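You operate a simulated robot arm through the tools that you are given. There is no shell and no other tool.

You run a simulated two-armed robot. Do the job below in one go: nothing can be reset, and whatever is moved stays where it is left.

## Task
Push long tube one in till about 25 mm stand out.
Fine: open the bundle clamp first and go by the pusher's display. Draw the pusher back, then shut the clamp.
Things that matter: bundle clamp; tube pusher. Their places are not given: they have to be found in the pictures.

It is judged by the outcome, as a careful person would: the job done as asked, and still so three seconds after it is handed in. It fails if anything else is knocked over, pushed out of place, dropped, spilled or broken.

## Robot
Two 7-joint arms with two-finger grippers on one trunk that stands fixed in place. Base frame: the origin is at the foot of the trunk, x ahead of it, y to its left, z up. Lengths are in m, angles in rad, forces in N, time in s.
The left shoulder is at [0.025, 0.164, 1.282], the right one opposite. With the tool pointing down near the work surface each hand reaches from about 0.26 to 0.72 m from the base axis, measured 20 degrees to its own side. Payload 2.45 kg a hand.
Tool frame (each hand has its own): the origin (TCP) lies between the finger pads and is the grasp point; the fingertips stand 0.026 m ahead of it; z points along the fingers, y is the line along which they close. The gripper opens to 0.096 m; its body begins 0.069 m behind the TCP.
Orientation is told as [roll, pitch, yaw] about the base's x, y, z axes, in that order, counted from this pose: with the fingers straight down and closing along the base's y, the tool's x points along the base's -x, its y along +y and its z along -z.

## Interface
- The arms move only by the tool servo_tool. It takes "left_steps", "right_steps" or both (then of equal length, played together; a hand with none holds still); each is a list of rows, each an object of numbers (a shift or turn left out is 0, a gripper value left out holds the last): "dx", "dy", "dz": the shift along the tool's x, y, z in m; "ax", "ay", "az": the turn, a rotation vector about the tool's x, y, z in rad; "fingers": the gripper command, from -1 (fully open) to 1 (shut), values between in proportion. In form: [{"dx": .., "dy": .., "dz": .., "ax": .., "ay": .., "az": .., "fingers": ..}, ...]. A call has 1 to 20 rows; each row shifts and turns the commanded pose from where the row before left it, along the tool's axes as they then stand. Each row takes 0.2 s and may step no farther than 0.05 m and 0.15 rad from the row before; otherwise, or with a gripper value out of range, the whole call is refused. A pose out of reach is approached as far as the arm can. The call stops where the force on the tool passes 90 N (or 10 N more than at its start, if that is more) or the arm is blocked; 0.2 s more then pass. Each finger travels about 0.1199 m/s and halts on what it meets, pressing with about 32 N; the grip force reading is that of the motor and also rises with nothing between the fingers. The clock runs only during rows and for 0.2 s after the last one: add rows that do not move to give the fingers time. The reply holds the time, the measured pose of the TCP, the force on the tool along the base axes, the opening and the grip force, in the units named above and with some noise, with the torque about the TCP (base axes, N m) and any sound that the robot's microphone picked up, and new pictures: "pictures" is both (left out), scene, wrist or none (wrist: the cameras of the hands that moved).
- Cameras (640 x 400 px; columns grow to the right, rows downward): "scene" is now at [0.067, 0.0338, 1.7631]; the picture's right is [0.43, -0.90, 0.00], its down [-0.67, -0.32, -0.67] and it looks along [0.61, 0.29, -0.74] (base axes); focal length 336 px, centre (320, 200). "left" rides on the left gripper at [0.082, -0.003, -0.098] in its tool frame; the picture's right is [0.04, 1.00, 0.00], its down [-0.73, 0.03, -0.68] and it looks along [-0.68, 0.03, 0.73] (tool axes); focal length 256 px, centre (320, 200). "right" rides on the right gripper at [0.082, 0.003, -0.098] in its tool frame; the picture's right is [-0.04, 1.00, 0.00], its down [-0.73, -0.03, -0.68] and it looks along [-0.68, -0.03, 0.73] (tool axes); focal length 256 px, centre (320, 200).
- slide_trunk(by): moves the trunk up (or, below 0, down) by that many m; the arms and the scene camera ride with it, the base frame stays. It gives what a move gives, with no picture.
- pan_tilt(pan, tilt): turns the head with the scene camera to pan (to the left, within 2.094 rad either way) and tilt (down, from -0.506 to 1.204), counted from straight ahead of the robot (the tilt from the chest, where the trunk bows). It gives what a move gives, and a new picture of the scene camera.
- measure_at(camera, pixels): for up to 12 pixels [column, row] of the newest picture of that camera ("zoom" is the newest enlarged one), the place [x, y, z] in the base frame of the surface seen there, good to about 0.002 m, but the place of the scene camera against the robot may be out by one fixed shift of up to 0.012 m in any direction. The clock stands still meanwhile.
- zoom(camera, box): a new picture of the part [left, top, right, bottom] of that camera's present view, enlarged. The clock stands still meanwhile.
- hand_in(): hands the job in; it is judged then, once.

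Unless the task says otherwise, let go and move clear before handing in.

The tools are called after "Emit:" as name(argument=value, ...) on one line, values as JSON. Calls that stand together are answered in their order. servo_tool: Moves the arms, as the interface text tells. Its arguments: {"type":"object","properties":{"left_steps":{"type":"array","items":{"type":"object","properties":{"dx":{"type":"number"},"dy":{"type":"number"},"dz":{"type":"number"},"ax":{"type":"number"},"ay":{"type":"number"},"az":{"type":"number"},"fingers":{"type":"number"}}}},"right_steps":{"type":"array","items":{"type":"object","properties":{"dx":{"type":"number"},"dy":{"type":"number"},"dz":{"type":"number"},"ax":{"type":"number"},"ay":{"type":"number"},"az":{"type":"number"},"fingers":{"type":"number"}}}},"pictures":{"type":"string","enum":["both","scene","wrist","none"]}},"required":[]} The other tools are called the same way: slide_trunk (by) moves the trunk up or down; pan_tilt (pan, tilt) turns the head that bears the scene camera; measure_at (camera, pixels) gives the place of the surface under pixels of a picture; zoom (camera, box) takes an enlarged picture of a part of a camera's view; hand_in () hands the job in.

At the start:

```text
time: 0.0
left_tool_pos: [0.3298, 0.3863, 1.3318]
left_tcp_rot: [-0.002, 0.0, 0.0]
left_ft_force: [0.1, -0.2, 0.1]
left_wrist_torque: [0.05, 0.02, -0.01]
left_grip_width: 0.0961
left_gripper_force: 0.0
right_tool_pos: [0.4536, 0.0162, 1.3391]
right_tcp_rot: [-0.003, 0.0, 0.0]
right_ft_force: [0.9, -0.7, -0.7]
right_wrist_torque: [-0.01, -0.02, 0.01]
right_grip_width: 0.0959
right_gripper_force: 0.0
trunk travel left (down, up): [-0.45, 0.117]
head pan, tilt (commanded): [0.447, 0.829]
```

scene: 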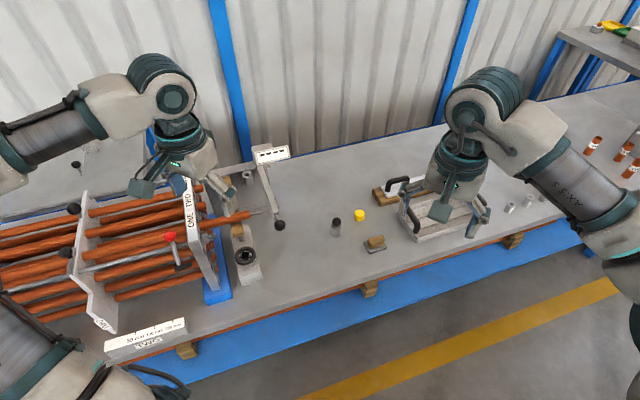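
right: 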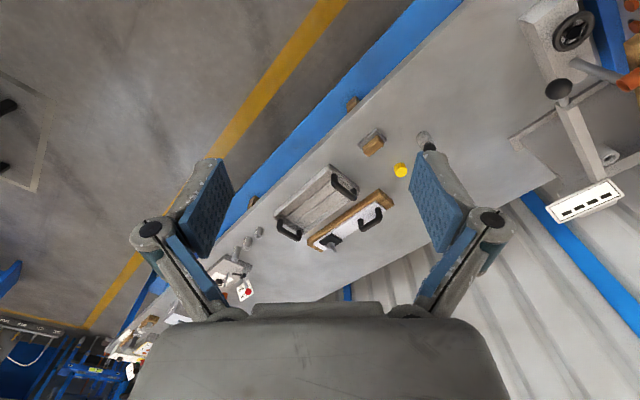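
left: 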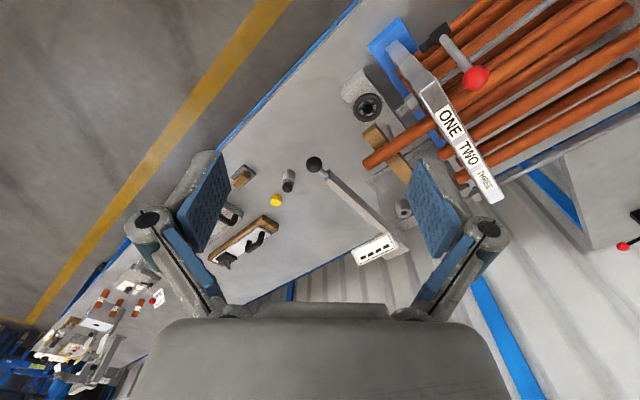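

The scene picture shows a copper tube bundle at left (columns 0–220), a label plate "ONE TWO ..." near (190,205), a red-knobbed lever near (170,237), and a device with a display (270,155) and lever with black ball (280,226). I will enlarge these parts first.

Emit:
zoom(camera="scene", box=[140, 130, 320, 300])

Emit:
zoom(camera="left", box=[300, 0, 540, 280])

Emit:
zoom(camera="scene", box=[0, 180, 240, 360])

```text
2.35 times, centred on (230, 215) of scene
```

zoom: 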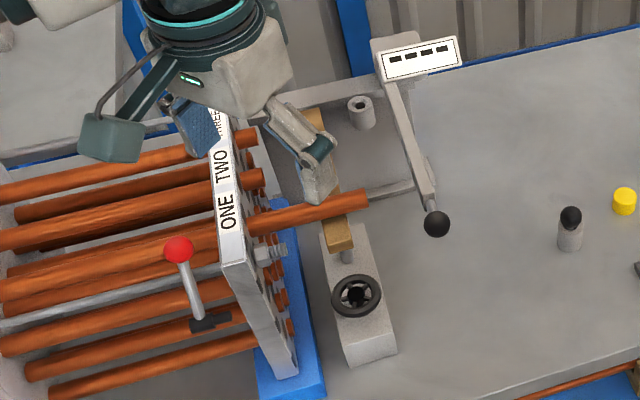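

```text
1.43 times, centred on (420, 140) of left
```

zoom: 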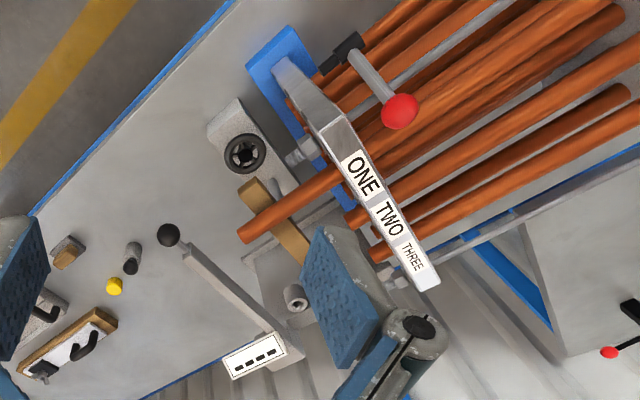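

```text
2.22 times, centred on (120, 270) of scene
```

zoom: 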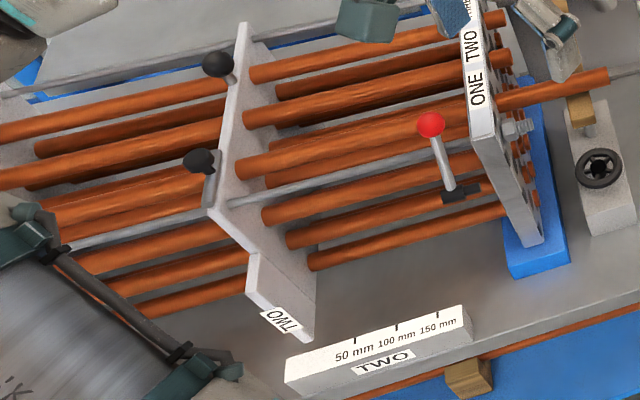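

The tube ONE sticks out through the plate toward a rod of a lever device with a display (zoom (420,58)), and a red-knobbed lever sits at the bundle. I turn the head further left to see the whole bundle, and look at what is around.

Emit:
pan_tilt(pan=0.9, tilt=0.8)

```text
time: 0.9
left_tool_pos: [0.328, 0.3853, 1.3327]
left_tcp_rot: [-0.002, -0.002, 0.001]
left_ft_force: [-0.3, 1.2, -0.8]
left_wrist_torque: [-0.01, -0.01, -0.01]
left_grip_width: 0.0959
left_gripper_force: 0.1
right_tool_pos: [0.4503, 0.0135, 1.3387]
right_tcp_rot: [0.0, -0.002, -0.004]
right_ft_force: [-0.7, 0.4, -1.0]
right_wrist_torque: [0.02, -0.03, -0.01]
right_grip_width: 0.0961
right_gripper_force: 0.0
trunk travel left (down, up): [-0.45, 0.117]
head pan, tilt (commanded): [0.901, 0.799]
```

scene: 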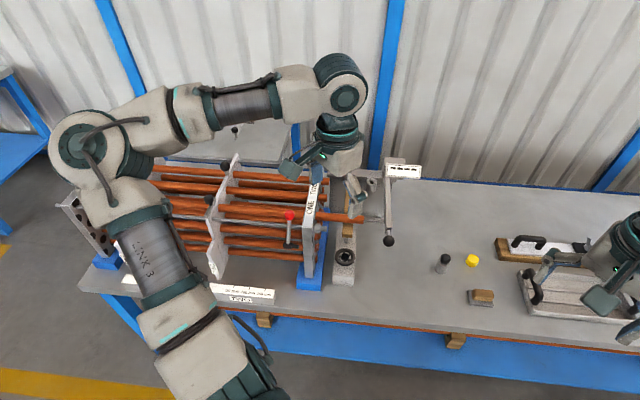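

Now the whole bundle is in view: tubesheet plate at (310,230), pusher with display (403,171) and ball (389,241), red knob (290,215). I measure these features and enlarge them.

Emit:
measure_at(camera="scene", pixels=[[389, 241], [388, 200], [403, 171], [363, 219], [330, 216], [290, 215], [288, 243], [345, 256], [348, 228], [312, 275], [318, 185], [378, 219]])

Emit:
zoom(camera="scene", box=[260, 140, 440, 300])

Emit:
zoom(camera="scene", box=[130, 110, 330, 310])

```text
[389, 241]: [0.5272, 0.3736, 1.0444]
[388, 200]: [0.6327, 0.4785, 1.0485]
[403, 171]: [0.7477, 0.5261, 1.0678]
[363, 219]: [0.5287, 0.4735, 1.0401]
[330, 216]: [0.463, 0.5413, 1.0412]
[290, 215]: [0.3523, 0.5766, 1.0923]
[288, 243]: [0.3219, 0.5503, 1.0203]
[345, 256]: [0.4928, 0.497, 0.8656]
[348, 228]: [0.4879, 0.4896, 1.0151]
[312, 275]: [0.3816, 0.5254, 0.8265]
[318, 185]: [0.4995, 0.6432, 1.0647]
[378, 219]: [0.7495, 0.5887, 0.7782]
```

```text
2.50 times, centred on (350, 220) of scene
```

zoom: 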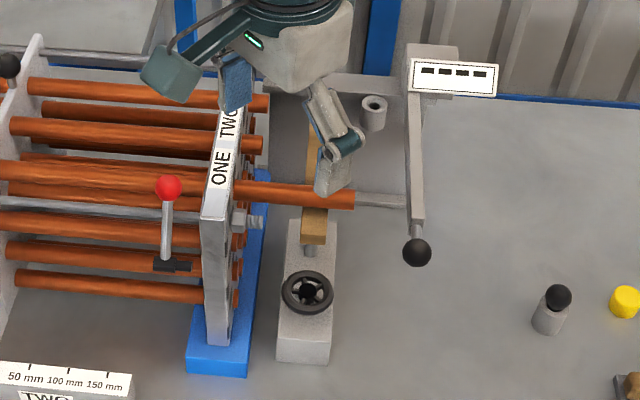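

```text
2.00 times, centred on (230, 210) of scene
```

zoom: 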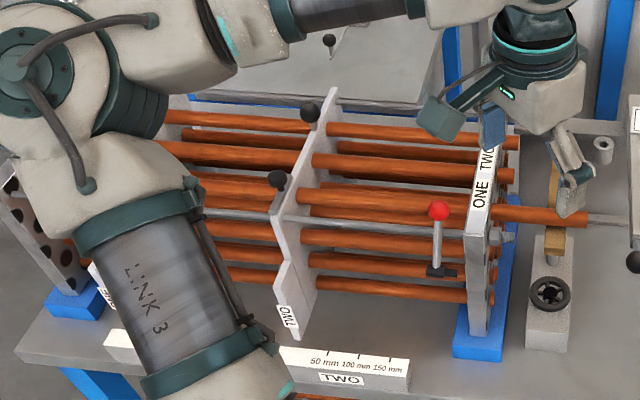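

The left arm hides parts of the bundle and the pusher. I shift both hands to the robot's right to clear the scene camera's view.

Emit:
servo_tool(left_steps=[{"dy": -0.03}, {"dy": -0.04}, {"dy": -0.04}, {"dy": -0.04}, {"dy": -0.04}, {"dy": -0.03}, {"dy": -0.02}], right_steps=[{"dy": -0.04}, {"dy": -0.04}, {"dy": -0.04}, {"dy": -0.04}, {"dy": -0.04}, {"dy": -0.04}, {"dy": -0.04}], pictures="both")

```text
time: 2.5
left_tool_pos: [0.3277, 0.1387, 1.3333]
left_tcp_rot: [0.003, -0.004, 0.002]
left_ft_force: [0.0, -1.0, 0.4]
left_wrist_torque: [-0.01, -0.02, -0.01]
left_grip_width: 0.096
left_gripper_force: 0.2
right_tool_pos: [0.4516, -0.2714, 1.3343]
right_tcp_rot: [0.002, -0.001, 0.001]
right_ft_force: [1.1, -0.5, 0.3]
right_wrist_torque: [0.07, 0.0, 0.03]
right_grip_width: 0.0961
right_gripper_force: 0.1
trunk travel left (down, up): [-0.45, 0.117]
head pan, tilt (commanded): [0.901, 0.799]
```

scene: 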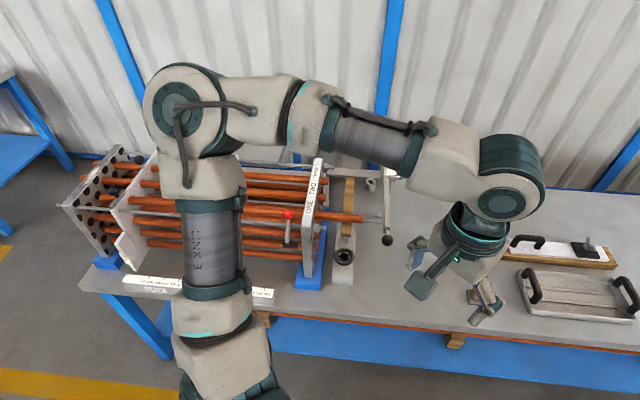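
right: 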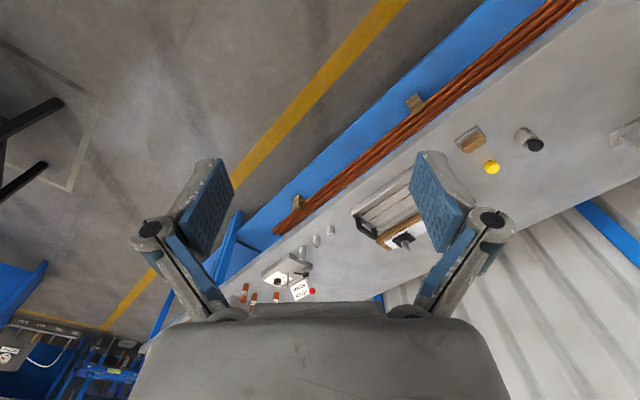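
left: 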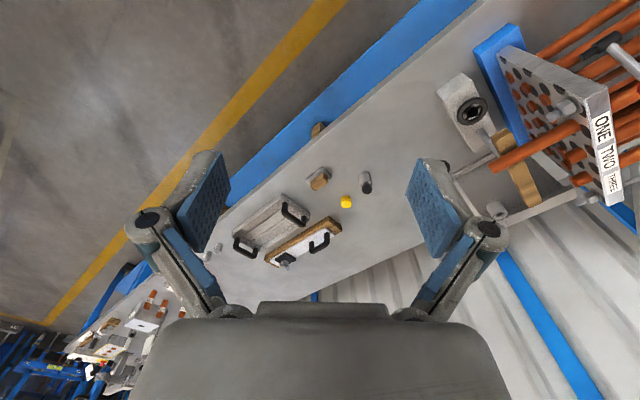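

The left hand is clear of the pusher, but the upper arm still hides part of the bundle. I enlarge the pusher and bundle areas from scene and left cameras.

Emit:
zoom(camera="scene", box=[270, 150, 410, 300])

Emit:
zoom(camera="left", box=[430, 0, 640, 250])

Emit:
measure_at(camera="scene", pixels=[[387, 240], [388, 225], [362, 218], [372, 219], [380, 219], [335, 215], [349, 190], [365, 173], [289, 215], [288, 235], [287, 243], [344, 256]])

```text
2.67 times, centred on (340, 225) of scene
```

zoom: 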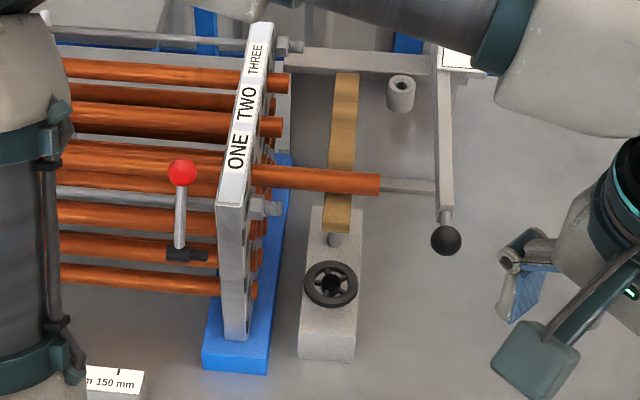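

```text
1.60 times, centred on (535, 125) of left
```

zoom: 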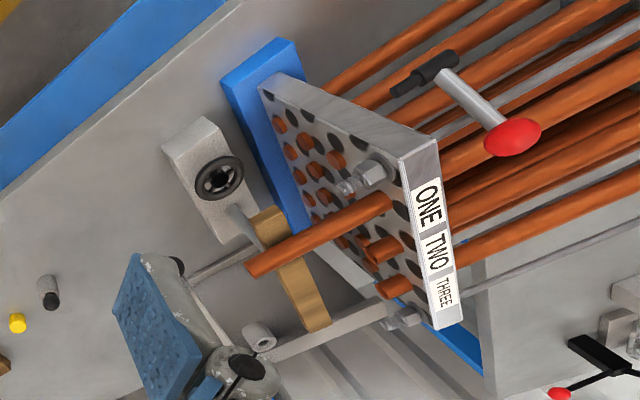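

```text
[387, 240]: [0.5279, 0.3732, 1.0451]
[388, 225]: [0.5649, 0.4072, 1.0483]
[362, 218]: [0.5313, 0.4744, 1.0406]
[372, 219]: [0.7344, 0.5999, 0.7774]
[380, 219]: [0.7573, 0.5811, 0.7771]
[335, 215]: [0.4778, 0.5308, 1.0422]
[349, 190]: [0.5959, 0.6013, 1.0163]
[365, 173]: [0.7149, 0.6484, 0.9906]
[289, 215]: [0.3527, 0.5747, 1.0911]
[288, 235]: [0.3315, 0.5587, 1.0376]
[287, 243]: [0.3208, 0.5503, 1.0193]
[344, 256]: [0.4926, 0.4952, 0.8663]
```

The left zoom shows a black hinge body at (425,75) with a red knob at (512,135), and a second black/red item at lower right (600,355)/(560,393). I measure these in the zoom picture.

Emit:
measure_at(camera="zoom", pixels=[[400, 88], [440, 68], [470, 95], [512, 135], [600, 355], [558, 394], [430, 150], [445, 320], [250, 270], [380, 205], [290, 265], [325, 325]])

```text
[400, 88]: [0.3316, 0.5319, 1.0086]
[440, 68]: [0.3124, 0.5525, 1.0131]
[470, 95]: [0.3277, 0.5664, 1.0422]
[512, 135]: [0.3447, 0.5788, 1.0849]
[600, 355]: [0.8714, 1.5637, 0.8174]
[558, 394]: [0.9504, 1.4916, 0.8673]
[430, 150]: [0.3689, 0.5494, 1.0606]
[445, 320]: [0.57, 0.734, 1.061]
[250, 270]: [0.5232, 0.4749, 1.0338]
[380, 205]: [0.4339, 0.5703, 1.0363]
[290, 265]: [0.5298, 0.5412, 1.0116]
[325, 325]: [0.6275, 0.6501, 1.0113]
```

The far red/black item is on another bench at y≈1.5, so the clamp is the red-knobbed lever at about (0.35,0.577,1.09). I bring the left hand back with a 45° yaw so that its camera looks at the clamp from near.

Emit:
servo_tool(left_steps=[{"dx": 0.0154, "dy": 0.0373, "dz": 0.007}, {"dx": 0.0154, "dy": 0.0373, "dz": 0.007}, {"dx": 0.0154, "dy": 0.0373, "dz": 0.007}, {"dx": 0.0154, "dy": 0.0373, "dz": 0.007}, {"dx": 0.0154, "dy": 0.0373, "dz": 0.007}, {"dx": 0.0154, "dy": 0.0373, "dz": 0.007}, {"dx": 0.0154, "dy": 0.0373, "dz": 0.007}, {"az": -0.131}, {"az": -0.131}, {"az": -0.131}, {"az": -0.131}, {"az": -0.131}, {"az": -0.131}], pictures="both")

```text
time: 5.3
left_tool_pos: [0.22, 0.4037, 1.2831]
left_tcp_rot: [-0.003, -0.001, 0.788]
left_ft_force: [0.1, 1.0, 0.3]
left_wrist_torque: [-0.04, -0.02, -0.03]
left_grip_width: 0.0959
left_gripper_force: 0.1
right_tool_pos: [0.4508, -0.2671, 1.3368]
right_tcp_rot: [0.002, -0.001, -0.001]
right_ft_force: [0.2, 0.1, 0.3]
right_wrist_torque: [-0.05, 0.02, 0.0]
right_grip_width: 0.0961
right_gripper_force: 0.1
trunk travel left (down, up): [-0.45, 0.117]
head pan, tilt (commanded): [0.901, 0.799]
```

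scene: 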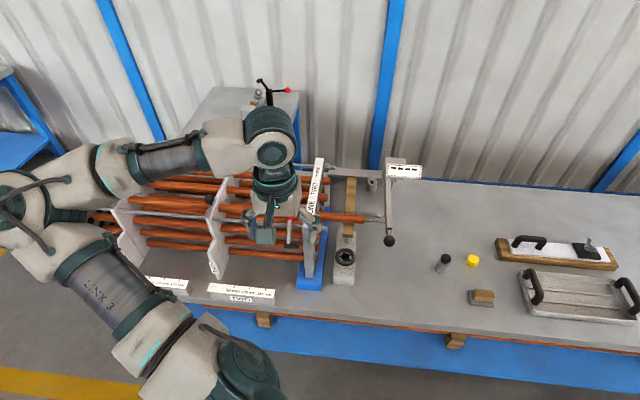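
left: 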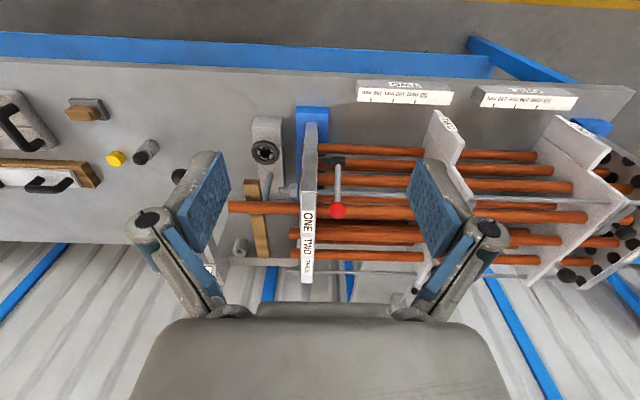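

The left picture now shows the clamp knob at (337,211) with its stem up to (337,165) at the black hinge, next to the plate edge. I enlarge it.

Emit:
zoom(camera="left", box=[240, 110, 440, 290])

Emit:
zoom(camera="scene", box=[330, 150, 430, 280])

Emit:
zoom(camera="scene", box=[370, 150, 440, 190])

```text
2.22 times, centred on (340, 200) of left
```

zoom: 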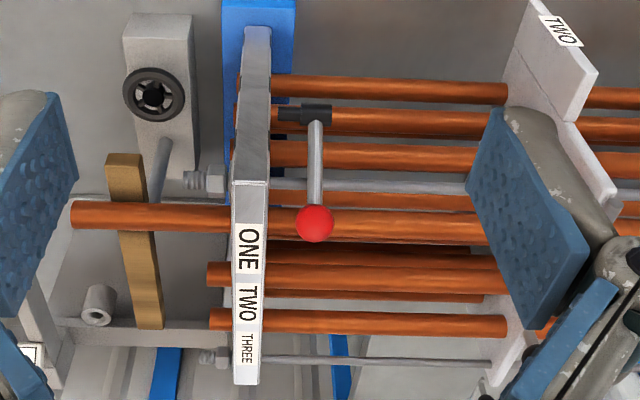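

```text
3.08 times, centred on (380, 215) of scene
```

zoom: 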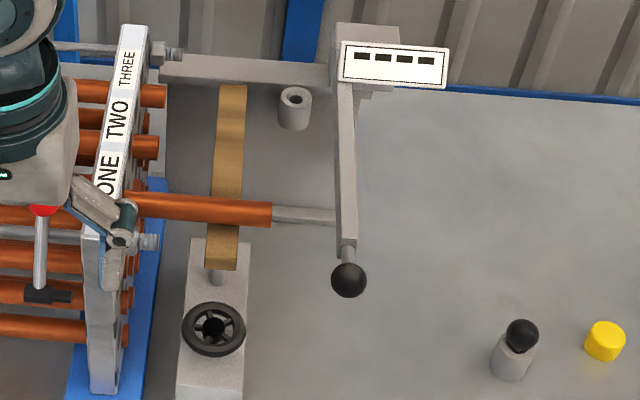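

```text
9.14 times, centred on (405, 170) of scene
```

zoom: 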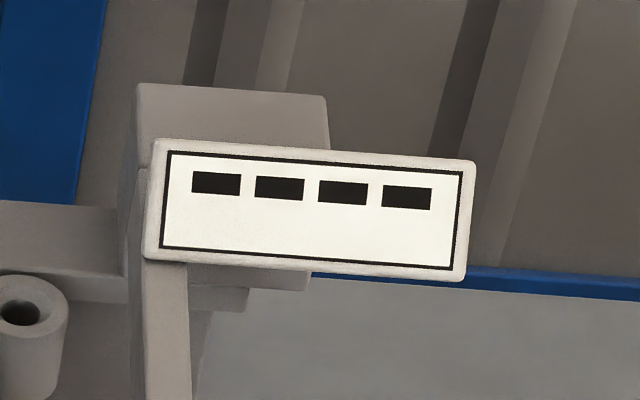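

The pusher's lever is a carriage bar perpendicular to the tube, with a push rod up against tube ONE (zoom (300,215)) and a ball handle (348,280); the display shows four blocks. I measure the clamp parts in the left picture and the pusher parts in the scene.

Emit:
measure_at(camera="left", pixels=[[337, 211], [337, 205], [338, 185], [338, 172], [341, 161], [336, 161], [326, 160], [305, 185], [315, 185], [310, 280], [232, 206], [305, 205]])

Emit:
zoom(camera="scene", box=[330, 150, 430, 280])

Emit:
measure_at(camera="zoom", pixels=[[348, 280], [348, 252], [345, 220], [343, 150], [343, 100], [300, 214], [268, 212], [240, 205], [230, 130], [295, 95], [250, 65], [380, 65]])

```text
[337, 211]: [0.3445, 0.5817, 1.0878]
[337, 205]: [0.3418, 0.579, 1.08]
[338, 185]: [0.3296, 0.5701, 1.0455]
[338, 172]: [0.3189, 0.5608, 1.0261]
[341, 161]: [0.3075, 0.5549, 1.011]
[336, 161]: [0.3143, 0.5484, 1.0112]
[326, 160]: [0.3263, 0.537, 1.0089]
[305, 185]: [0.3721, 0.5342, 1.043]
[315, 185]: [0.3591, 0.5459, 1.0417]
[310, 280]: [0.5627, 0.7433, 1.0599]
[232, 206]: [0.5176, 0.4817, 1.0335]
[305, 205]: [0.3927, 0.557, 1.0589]
```

```text
3.08 times, centred on (380, 215) of scene
```

zoom: 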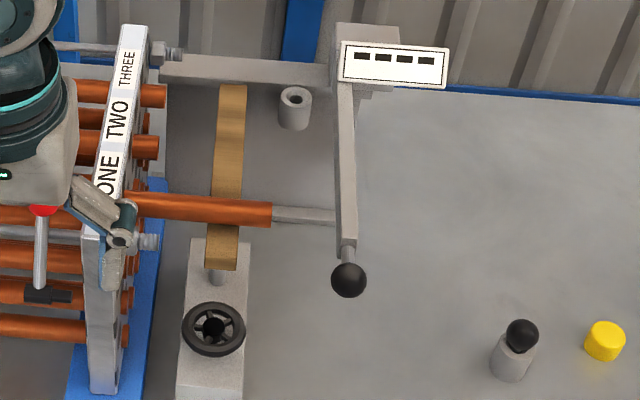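

```text
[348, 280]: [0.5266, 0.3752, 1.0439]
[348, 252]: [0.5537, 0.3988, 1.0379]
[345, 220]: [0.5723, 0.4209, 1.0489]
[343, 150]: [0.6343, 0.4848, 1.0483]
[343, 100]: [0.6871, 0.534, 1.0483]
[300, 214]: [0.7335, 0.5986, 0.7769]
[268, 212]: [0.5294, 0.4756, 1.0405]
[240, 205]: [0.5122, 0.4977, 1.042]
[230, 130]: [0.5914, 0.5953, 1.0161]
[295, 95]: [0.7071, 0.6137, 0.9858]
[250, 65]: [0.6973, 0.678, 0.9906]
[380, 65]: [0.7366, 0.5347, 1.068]
```

The wrist camera puts the knob's centre near (0.350,0.589,1.078) with its hinge near (0.318,0.553,1.005), axis along the tubes; so it leans about 30° over the bundle and should swing outward to open. I move the left hand above the knob with the fingers half shut.

Emit:
servo_tool(left_steps=[{"dx": -0.0371, "dy": 0.0065, "dz": 0.0222, "fingers": -0.1}, {"dx": -0.0371, "dy": 0.0065, "dz": 0.0222}, {"dx": -0.0371, "dy": 0.0065, "dz": 0.0222}, {"dx": -0.0371, "dy": 0.0065, "dz": 0.0222}, {"dx": -0.0371, "dy": 0.0065, "dz": 0.0222}, {"dx": -0.0371, "dy": 0.0065, "dz": 0.0222}, {}], pictures="both")

```text
time: 6.9
left_tool_pos: [0.3483, 0.5945, 1.1483]
left_tcp_rot: [-0.007, 0.0, 0.791]
left_ft_force: [-0.4, -0.2, 0.1]
left_wrist_torque: [0.04, -0.05, -0.02]
left_grip_width: 0.0528
left_gripper_force: 0.1
right_tool_pos: [0.4486, -0.2585, 1.339]
right_tcp_rot: [-0.006, -0.001, 0.003]
right_ft_force: [0.2, 0.4, 0.1]
right_wrist_torque: [-0.02, 0.01, -0.02]
right_grip_width: 0.0961
right_gripper_force: 0.0
trunk travel left (down, up): [-0.45, 0.117]
head pan, tilt (commanded): [0.901, 0.799]
```

scene: 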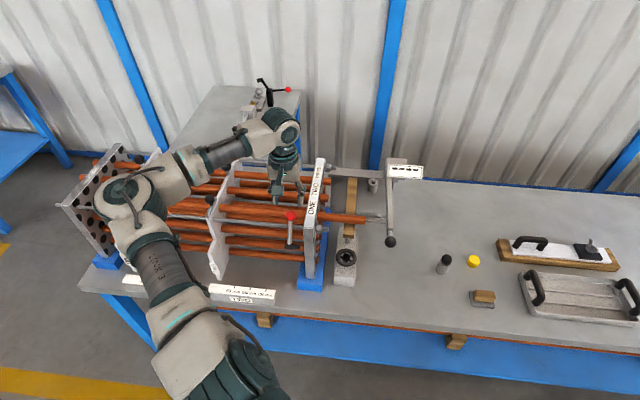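
left: 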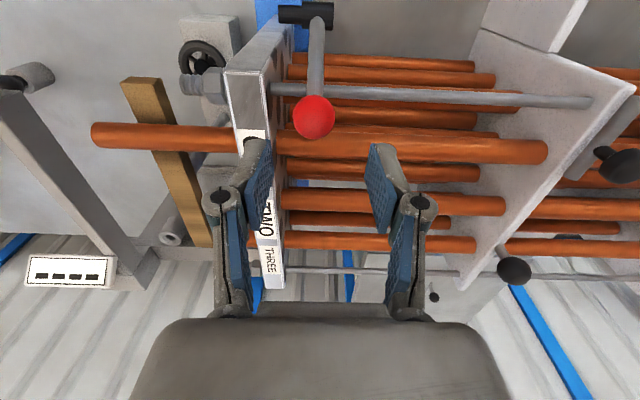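

The red knob at left-picture (314,117) lies almost straight below the TCP. I measure it again together with the plate edge and hinge.

Emit:
measure_at(camera="left", pixels=[[314, 117], [314, 105], [314, 130], [297, 117], [332, 117], [315, 60], [318, 15], [295, 15], [250, 70], [250, 110], [265, 150], [232, 100]])

Emit:
zoom(camera="left", box=[200, 0, 420, 200])

```text
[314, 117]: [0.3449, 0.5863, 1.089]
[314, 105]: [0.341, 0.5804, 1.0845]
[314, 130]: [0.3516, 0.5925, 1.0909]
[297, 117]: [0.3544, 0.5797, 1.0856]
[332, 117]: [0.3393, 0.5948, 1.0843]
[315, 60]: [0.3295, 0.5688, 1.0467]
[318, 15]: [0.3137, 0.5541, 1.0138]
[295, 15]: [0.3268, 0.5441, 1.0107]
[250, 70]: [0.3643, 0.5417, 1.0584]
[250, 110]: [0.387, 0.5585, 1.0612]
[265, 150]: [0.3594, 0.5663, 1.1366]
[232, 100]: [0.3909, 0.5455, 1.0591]
```

```text
2.00 times, centred on (310, 100) of left
```

zoom: 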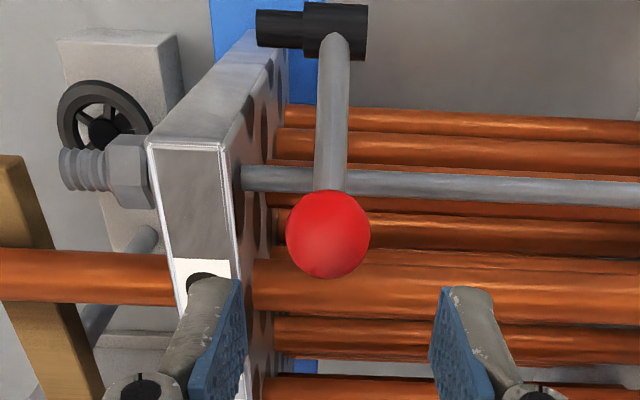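

The knob centre is near (0.349,0.591,1.076), about 3.5 mm toward the plate from the TCP line. I narrow the fingers a bit, shift over, go down to TCP z≈1.090 (tips just above the plate's top) and grip.

Emit:
servo_tool(left_steps=[{"dx": 0.002, "dy": -0.0035, "fingers": 0.12}, {}, {"dz": 0.02}, {"dz": 0.02}, {"dz": 0.018}, {}], pictures="wrist")

```text
time: 8.3
left_tool_pos: [0.3503, 0.5861, 1.0932]
left_tcp_rot: [-0.003, -0.002, 0.788]
left_ft_force: [0.1, -0.2, 0.0]
left_wrist_torque: [0.02, 0.01, -0.01]
left_grip_width: 0.0421
left_gripper_force: 0.0
right_tool_pos: [0.4497, -0.2682, 1.336]
right_tcp_rot: [0.001, -0.002, -0.001]
right_ft_force: [0.0, 0.4, 0.3]
right_wrist_torque: [-0.02, 0.0, -0.04]
right_grip_width: 0.0961
right_gripper_force: 0.1
trunk travel left (down, up): [-0.45, 0.117]
head pan, tilt (commanded): [0.901, 0.799]
```

left: 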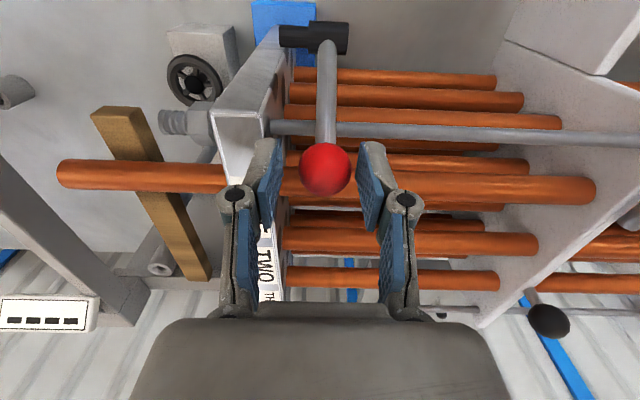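

The knob sits between the pads at (325,168), about 2.5 mm off centre. I centre the hand and close the fingers.

Emit:
servo_tool(left_steps=[{"dy": 0.0025}, {"fingers": 1}, {}, {}, {}], pictures="wrist")

```text
time: 9.5
left_tool_pos: [0.3498, 0.5892, 1.0923]
left_tcp_rot: [0.0, -0.001, 0.788]
left_ft_force: [0.4, -4.1, -0.5]
left_wrist_torque: [-0.07, -0.04, -0.01]
left_grip_width: 0.0284
left_gripper_force: 45.2
right_tool_pos: [0.4511, -0.2666, 1.3368]
right_tcp_rot: [0.001, -0.001, 0.002]
right_ft_force: [0.5, -0.7, 0.0]
right_wrist_torque: [0.0, 0.0, -0.04]
right_grip_width: 0.0963
right_gripper_force: 0.1
trunk travel left (down, up): [-0.45, 0.117]
head pan, tilt (commanded): [0.901, 0.799]
```

left: 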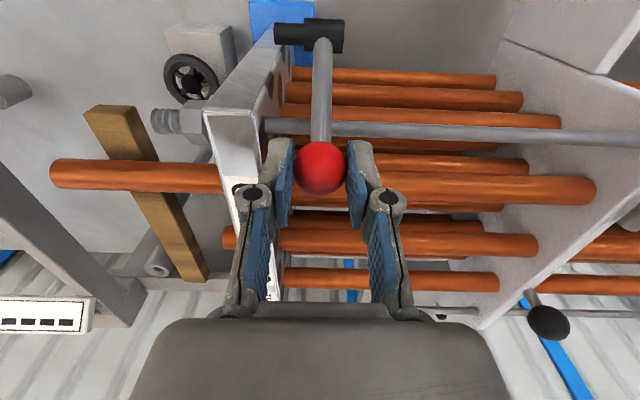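

The grip holds the knob (width 28 mm). I begin swinging it outward along its arc with one 10° step to check that it follows.

Emit:
servo_tool(left_steps=[{"dx": 0.0067, "dz": -0.0038}, {"dx": 0.0067, "dz": -0.0033}, {}], pictures="wrist")

```text
time: 10.3
left_tool_pos: [0.3399, 0.5812, 1.1]
left_tcp_rot: [0.001, -0.001, 0.789]
left_ft_force: [11.8, 8.1, -7.6]
left_wrist_torque: [1.0, -0.99, -0.02]
left_grip_width: 0.0286
left_gripper_force: 45.3
right_tool_pos: [0.4515, -0.2662, 1.3361]
right_tcp_rot: [-0.003, 0.001, -0.001]
right_ft_force: [0.1, -0.6, 0.1]
right_wrist_torque: [0.01, -0.02, 0.0]
right_grip_width: 0.0962
right_gripper_force: 0.0
trunk travel left (down, up): [-0.45, 0.117]
head pan, tilt (commanded): [0.901, 0.799]
```

left: 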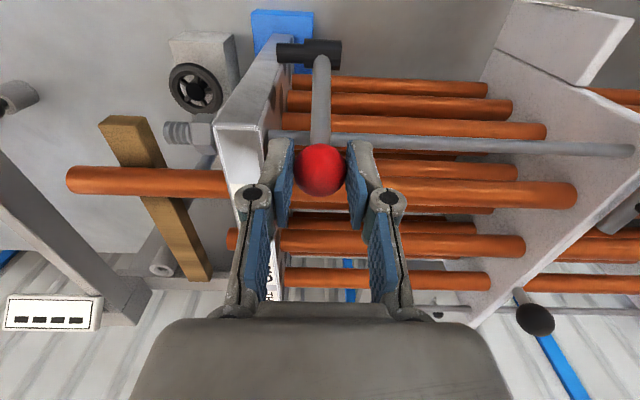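

The lever follows, with about 14 N resistance. I go on along the arc through vertical.

Emit:
servo_tool(left_steps=[{"dx": 0.0071, "dz": -0.0027}, {"dx": 0.0073, "dz": -0.002}, {"dx": 0.0075, "dz": -0.0014}, {"dx": 0.0076, "dz": -0.0007}, {"dx": 0.0076, "dz": -0.0001}, {}], pictures="wrist")

```text
time: 11.7
left_tool_pos: [0.3133, 0.5547, 1.1051]
left_tcp_rot: [-0.001, -0.001, 0.788]
left_ft_force: [11.5, 6.1, 13.5]
left_wrist_torque: [0.84, -1.01, -0.04]
left_grip_width: 0.0283
left_gripper_force: 44.6
right_tool_pos: [0.452, -0.2648, 1.3375]
right_tcp_rot: [0.001, 0.001, 0.001]
right_ft_force: [0.3, 0.1, 0.1]
right_wrist_torque: [0.02, 0.02, -0.01]
right_grip_width: 0.0956
right_gripper_force: 0.0
trunk travel left (down, up): [-0.45, 0.117]
head pan, tilt (commanded): [0.901, 0.799]
```

left: 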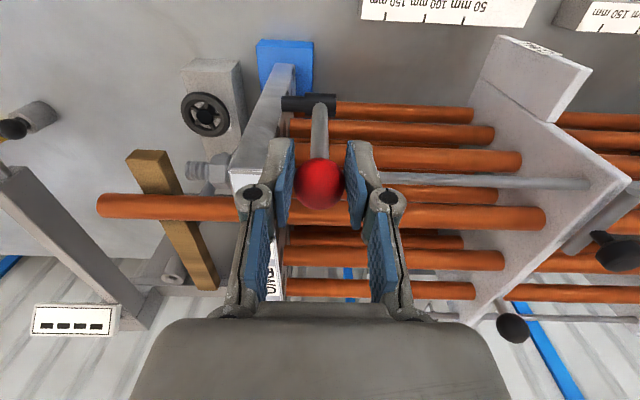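

The lever is about vertical; the knob slid up in the grip (row 168→185) and pushes upward 13 N, so its arc is a bit larger than I assumed. I measure the knob and hinge again.

Emit:
measure_at(camera="left", pixels=[[319, 185], [319, 175], [319, 200], [319, 135], [319, 120], [321, 103], [300, 103]])

Emit:
zoom(camera="left", box=[220, 60, 420, 240])

```text
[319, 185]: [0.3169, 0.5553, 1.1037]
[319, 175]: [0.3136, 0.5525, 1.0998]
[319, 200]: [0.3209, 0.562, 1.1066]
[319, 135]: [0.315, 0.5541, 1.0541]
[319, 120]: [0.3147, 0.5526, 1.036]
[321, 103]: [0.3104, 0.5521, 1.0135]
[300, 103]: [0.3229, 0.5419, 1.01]
```

```text
2.22 times, centred on (320, 150) of left
```

zoom: 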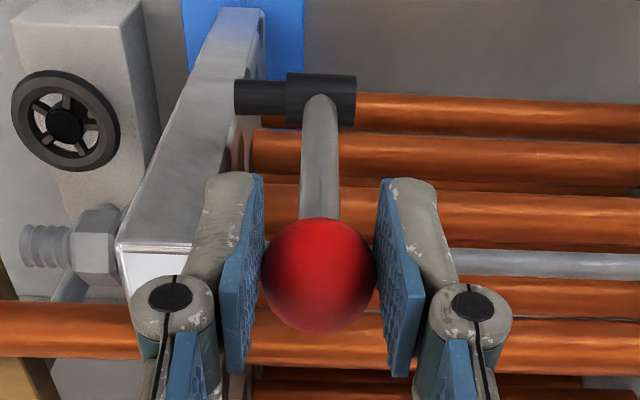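

The lever is at about 7°, and the pads have slid 12 mm outward of the knob centre. I open a little, re-centre on the knob (inward 12 mm, down 10 mm) and grip again.

Emit:
servo_tool(left_steps=[{"fingers": 0.15}, {}, {"dx": -0.012}, {"dz": 0.01}, {"fingers": 1}, {}, {}], pictures="wrist")

```text
time: 13.3
left_tool_pos: [0.3224, 0.5619, 1.0958]
left_tcp_rot: [-0.005, -0.001, 0.787]
left_ft_force: [1.9, -0.3, 0.6]
left_wrist_torque: [0.13, -0.1, -0.01]
left_grip_width: 0.0278
left_gripper_force: 45.5
right_tool_pos: [0.4501, -0.2645, 1.3371]
right_tcp_rot: [0.0, -0.002, 0.001]
right_ft_force: [-0.2, 0.4, -0.9]
right_wrist_torque: [0.01, -0.01, 0.0]
right_grip_width: 0.096
right_gripper_force: 0.1
trunk travel left (down, up): [-0.45, 0.117]
head pan, tilt (commanded): [0.901, 0.799]
```

left: 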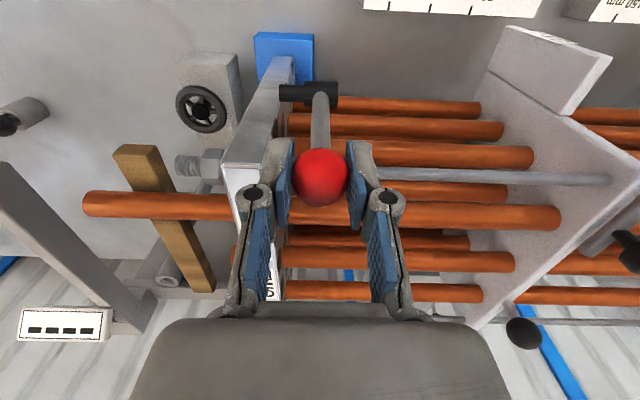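

The lever stayed put while I regripped, and the forces are low. I carry on along the refined arc.

Emit:
servo_tool(left_steps=[{"dx": 0.0079, "dz": -0.0006}, {"dx": 0.0079, "dz": 0.0001}, {"dx": 0.0079, "dz": 0.0008}, {"dx": 0.0078, "dz": 0.0014}, {"dx": 0.0076, "dz": 0.0021}, {}], pictures="wrist")

```text
time: 14.7
left_tool_pos: [0.2952, 0.5356, 1.0928]
left_tcp_rot: [-0.001, 0.0, 0.789]
left_ft_force: [9.1, 8.0, 6.0]
left_wrist_torque: [0.93, -0.78, 0.05]
left_grip_width: 0.0279
left_gripper_force: 45.2
right_tool_pos: [0.4501, -0.2651, 1.3365]
right_tcp_rot: [-0.002, -0.001, -0.002]
right_ft_force: [-0.7, -0.6, 0.2]
right_wrist_torque: [-0.02, 0.02, -0.02]
right_grip_width: 0.0959
right_gripper_force: 0.1
trunk travel left (down, up): [-0.45, 0.117]
head pan, tilt (commanded): [0.901, 0.799]
```

left: 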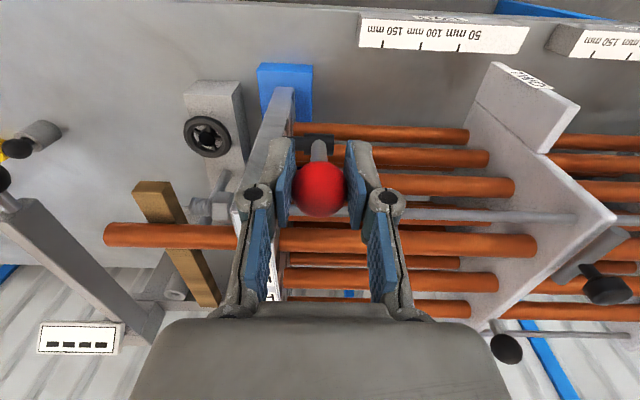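

The lever keeps following (knob now at (317,188)). I measure the knob and hinge to see the present angle.

Emit:
measure_at(camera="left", pixels=[[317, 188], [317, 205], [318, 152], [318, 143], [300, 143], [262, 180], [240, 215], [300, 240]])

Emit:
zoom(camera="left", box=[220, 80, 420, 260])

Emit:
zoom(camera="scene", box=[230, 160, 350, 290])

```text
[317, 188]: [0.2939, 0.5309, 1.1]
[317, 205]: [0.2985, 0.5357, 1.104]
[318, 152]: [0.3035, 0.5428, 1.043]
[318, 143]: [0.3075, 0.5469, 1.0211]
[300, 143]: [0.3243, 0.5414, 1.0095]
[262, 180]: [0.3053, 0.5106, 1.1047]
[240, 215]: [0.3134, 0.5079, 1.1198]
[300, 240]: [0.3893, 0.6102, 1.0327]
```

```text
2.22 times, centred on (320, 170) of left
```

zoom: 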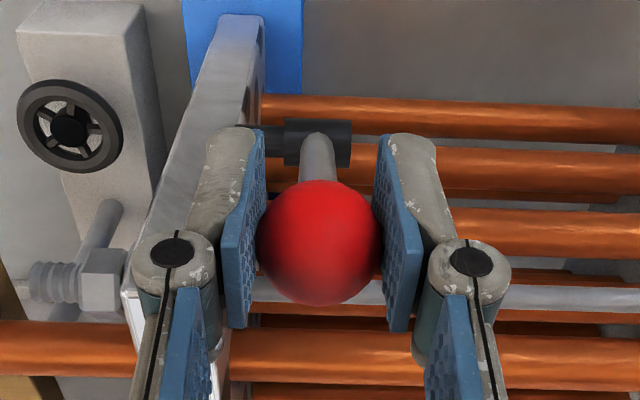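

```text
3.08 times, centred on (290, 225) of scene
```

zoom: 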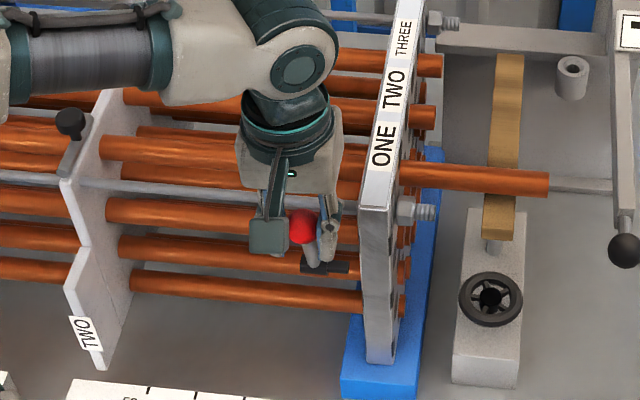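

The lever is about 15° outward with steady ~12 N friction and no stop yet. I continue outward in smaller chunks.

Emit:
servo_tool(left_steps=[{"dx": 0.0088, "dz": 0.0034}, {"dx": 0.0084, "dz": 0.0043}, {"dx": 0.0079, "dz": 0.0051}, {"dx": 0.0073, "dz": 0.0059}, {}], pictures="wrist")

```text
time: 15.9
left_tool_pos: [0.2691, 0.5078, 1.0725]
left_tcp_rot: [0.001, 0.002, 0.787]
left_ft_force: [0.0, -0.4, 0.4]
left_wrist_torque: [-0.02, 0.01, 0.01]
left_grip_width: 0.0
left_gripper_force: 28.7
right_tool_pos: [0.4502, -0.2667, 1.3358]
right_tcp_rot: [0.001, -0.002, -0.001]
right_ft_force: [-0.1, 1.1, 0.4]
right_wrist_torque: [0.01, -0.03, 0.02]
right_grip_width: 0.0961
right_gripper_force: 0.1
trunk travel left (down, up): [-0.45, 0.117]
head pan, tilt (commanded): [0.901, 0.799]
```

left: 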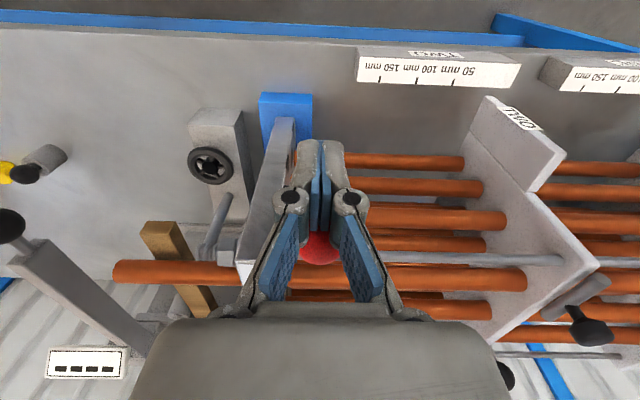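

The fingers slipped off the knob (width 0), and the red knob shows behind them at (320,248). I measure where the knob rests now.

Emit:
measure_at(camera="left", pixels=[[320, 250], [312, 245], [330, 245], [320, 260], [320, 238]])

Emit:
zoom(camera="scene", box=[230, 160, 350, 290])

Emit:
zoom(camera="left", box=[240, 120, 400, 300])

```text
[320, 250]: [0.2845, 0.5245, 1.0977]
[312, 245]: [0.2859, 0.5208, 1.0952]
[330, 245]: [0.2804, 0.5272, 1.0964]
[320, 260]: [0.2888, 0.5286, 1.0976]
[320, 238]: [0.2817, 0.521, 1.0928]
```

```text
3.08 times, centred on (290, 225) of scene
```

zoom: 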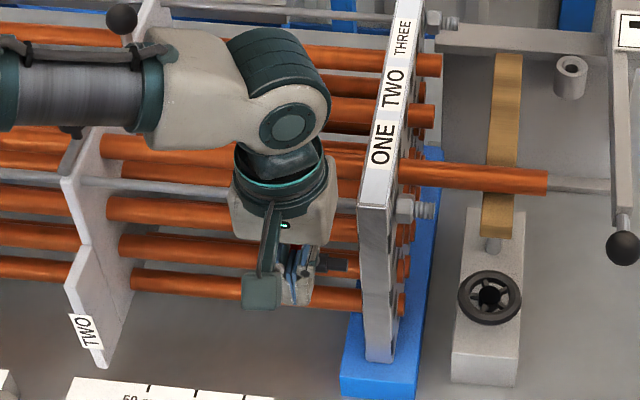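

```text
2.22 times, centred on (320, 210) of left
```

zoom: 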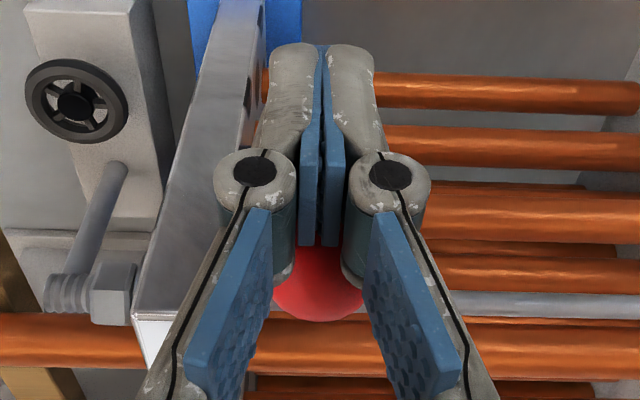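

The knob now rests at about u-lean −20° (centre ≈(0.292,0.533,1.087)), just inward of my closed fingers. I'll go over it and push it outward from the bundle side with closed fingers.

Emit:
servo_tool(left_steps=[{"dx": 0.01}, {"dz": -0.035}, {"dz": -0.032}, {"dx": -0.042}, {"dx": -0.041}, {"dz": 0.018}, {"dz": 0.018}, {}], pictures="both")

```text
time: 17.7
left_tool_pos: [0.3228, 0.562, 1.1044]
left_tcp_rot: [-0.001, -0.004, 0.787]
left_ft_force: [-0.7, 0.3, -1.3]
left_wrist_torque: [0.0, 0.01, 0.02]
left_grip_width: 0.0
left_gripper_force: 28.8
right_tool_pos: [0.4506, -0.2696, 1.3346]
right_tcp_rot: [0.001, -0.002, -0.001]
right_ft_force: [1.4, 0.1, -0.1]
right_wrist_torque: [0.02, 0.0, -0.03]
right_grip_width: 0.0959
right_gripper_force: 0.0
trunk travel left (down, up): [-0.45, 0.117]
head pan, tilt (commanded): [0.901, 0.799]
```

scene: 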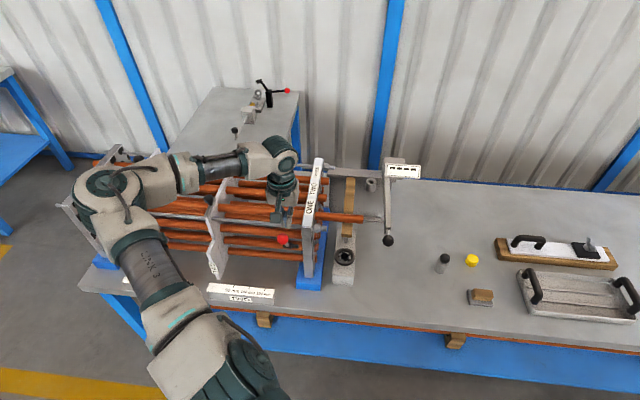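
left: 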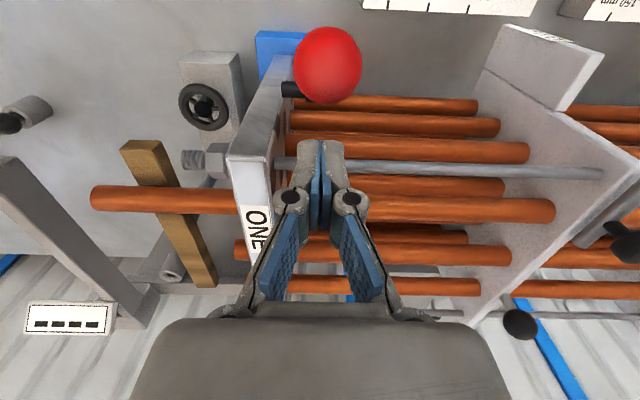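

The knob is visible at left (327,65), and fingers are now on the bundle side of it. I measure it before pushing.

Emit:
measure_at(camera="left", pixels=[[327, 65], [327, 95], [300, 65], [355, 65], [290, 90]])

Emit:
zoom(camera="scene", box=[250, 190, 350, 290])

```text
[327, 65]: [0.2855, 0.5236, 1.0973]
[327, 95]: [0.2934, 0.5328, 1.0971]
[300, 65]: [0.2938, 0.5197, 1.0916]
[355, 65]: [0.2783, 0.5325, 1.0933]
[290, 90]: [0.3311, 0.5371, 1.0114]
```

```text
4.00 times, centred on (300, 240) of scene
```

zoom: 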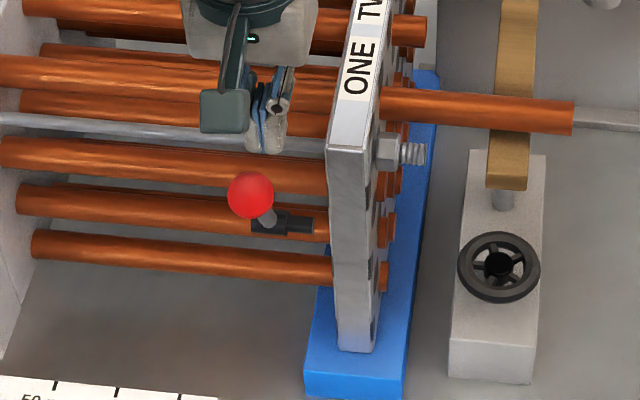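

The lever is at about −26° now. I lower slightly and push the knob outward slowly, watching the force for a stop.

Emit:
servo_tool(left_steps=[{"dz": 0.008}, {"dx": 0.008}, {"dx": 0.008}, {"dx": 0.006}, {"dx": 0.006}, {"dx": 0.006}, {"dx": 0.006}, {}], pictures="wrist")

```text
time: 19.5
left_tool_pos: [0.3047, 0.5453, 1.0958]
left_tcp_rot: [-0.008, -0.017, 0.793]
left_ft_force: [58.5, 47.4, 15.0]
left_wrist_torque: [0.06, -1.03, 0.06]
left_grip_width: 0.006
left_gripper_force: 28.3
right_tool_pos: [0.4595, -0.2566, 1.3344]
right_tcp_rot: [-0.006, 0.006, 0.001]
right_ft_force: [-0.3, -0.8, -0.1]
right_wrist_torque: [0.02, 0.0, -0.01]
right_grip_width: 0.0961
right_gripper_force: 0.1
trunk travel left (down, up): [-0.45, 0.117]
head pan, tilt (commanded): [0.901, 0.799]
```

left: 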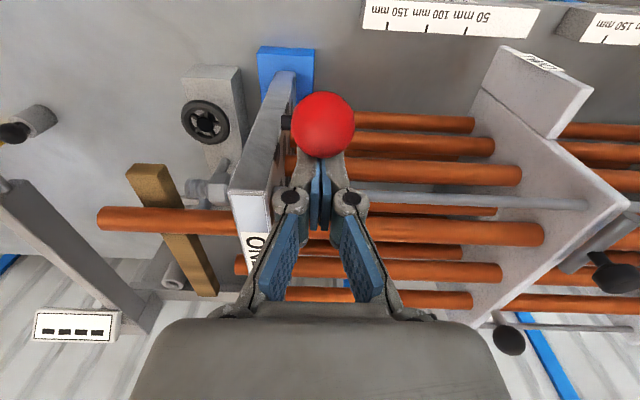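

Force rose to about 75 N with the knob not moving: the lever is at its outward stop, so the clamp is open. I back off and check it.

Emit:
servo_tool(left_steps=[{"dx": -0.012}, {"dx": -0.008}, {"dz": -0.02}, {"dz": -0.03}, {"dz": -0.04}, {"dx": 0.03, "dz": -0.02}, {"dx": 0.04, "dz": -0.02}, {}], pictures="both")

```text
time: 21.3
left_tool_pos: [0.2665, 0.4966, 1.2265]
left_tcp_rot: [-0.001, -0.001, 0.787]
left_ft_force: [0.9, -1.1, 0.4]
left_wrist_torque: [0.0, 0.03, 0.01]
left_grip_width: 0.0
left_gripper_force: 28.5
right_tool_pos: [0.4525, -0.2669, 1.3352]
right_tcp_rot: [0.001, -0.001, -0.001]
right_ft_force: [-1.1, -0.6, -0.1]
right_wrist_torque: [0.03, 0.01, 0.02]
right_grip_width: 0.0961
right_gripper_force: 0.2
trunk travel left (down, up): [-0.45, 0.117]
head pan, tilt (commanded): [0.901, 0.799]
```

scene: 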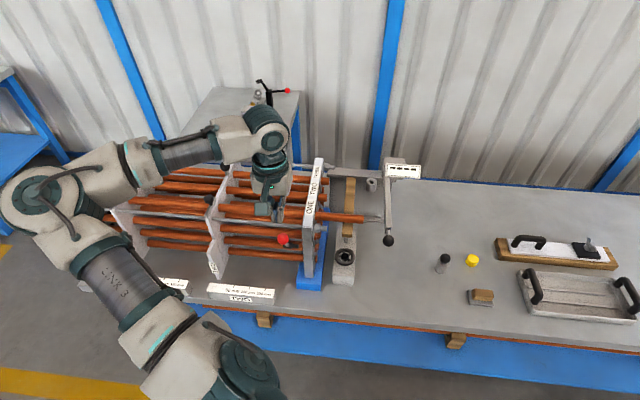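
left: 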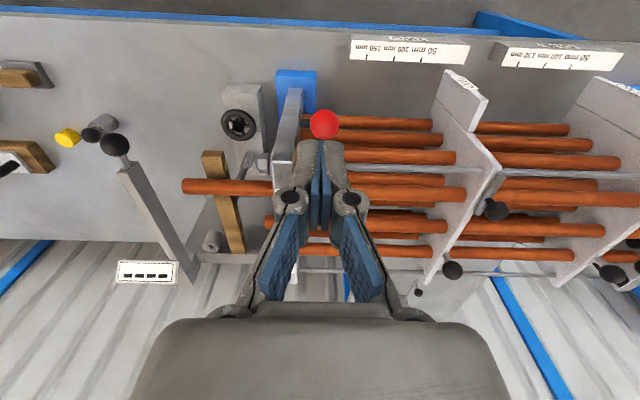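

The lever now leans outward and stays there. I confirm the knob's place and then measure the pusher's ball at (113,145) of the left picture.

Emit:
measure_at(camera="left", pixels=[[323, 124], [113, 145], [122, 160], [130, 175], [165, 235], [145, 272], [183, 188], [205, 188], [272, 188], [220, 205], [213, 240], [190, 262]])

Emit:
zoom(camera="left", box=[80, 110, 300, 300])

```text
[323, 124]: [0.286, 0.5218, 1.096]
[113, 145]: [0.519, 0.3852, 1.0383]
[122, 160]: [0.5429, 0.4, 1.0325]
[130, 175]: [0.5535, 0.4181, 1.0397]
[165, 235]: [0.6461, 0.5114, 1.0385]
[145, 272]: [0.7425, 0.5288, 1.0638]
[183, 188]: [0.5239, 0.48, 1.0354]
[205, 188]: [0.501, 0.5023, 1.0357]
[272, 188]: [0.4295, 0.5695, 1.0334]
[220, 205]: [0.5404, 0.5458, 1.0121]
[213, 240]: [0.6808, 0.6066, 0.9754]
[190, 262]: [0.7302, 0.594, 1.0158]
```

```text
2.11 times, centred on (190, 205) of left
```

zoom: 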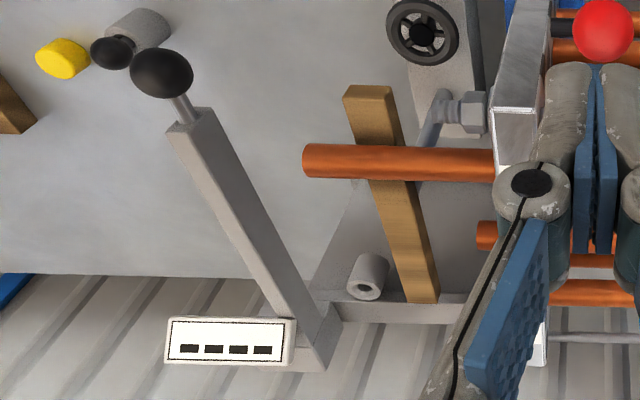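

The depth at the apparent "push rod" in the scene read as table height, so I'm not sure a rod is there. I enlarge that gap strongly.

Emit:
zoom(camera="scene", box=[345, 195, 405, 250])

Emit:
zoom(camera="left", box=[100, 130, 220, 220])

```text
7.27 times, centred on (375, 222) of scene
```

zoom: 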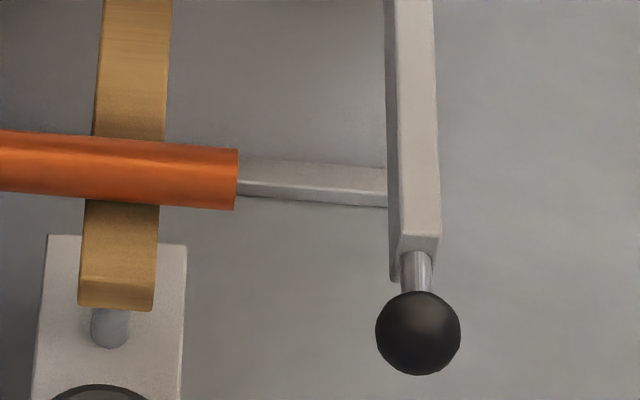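

```text
4.44 times, centred on (160, 175) of left
```

zoom: 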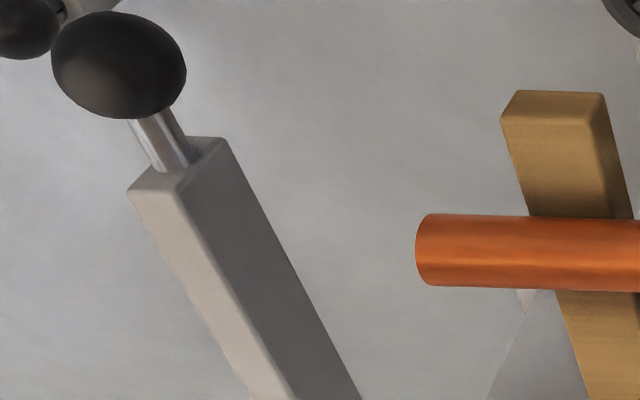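

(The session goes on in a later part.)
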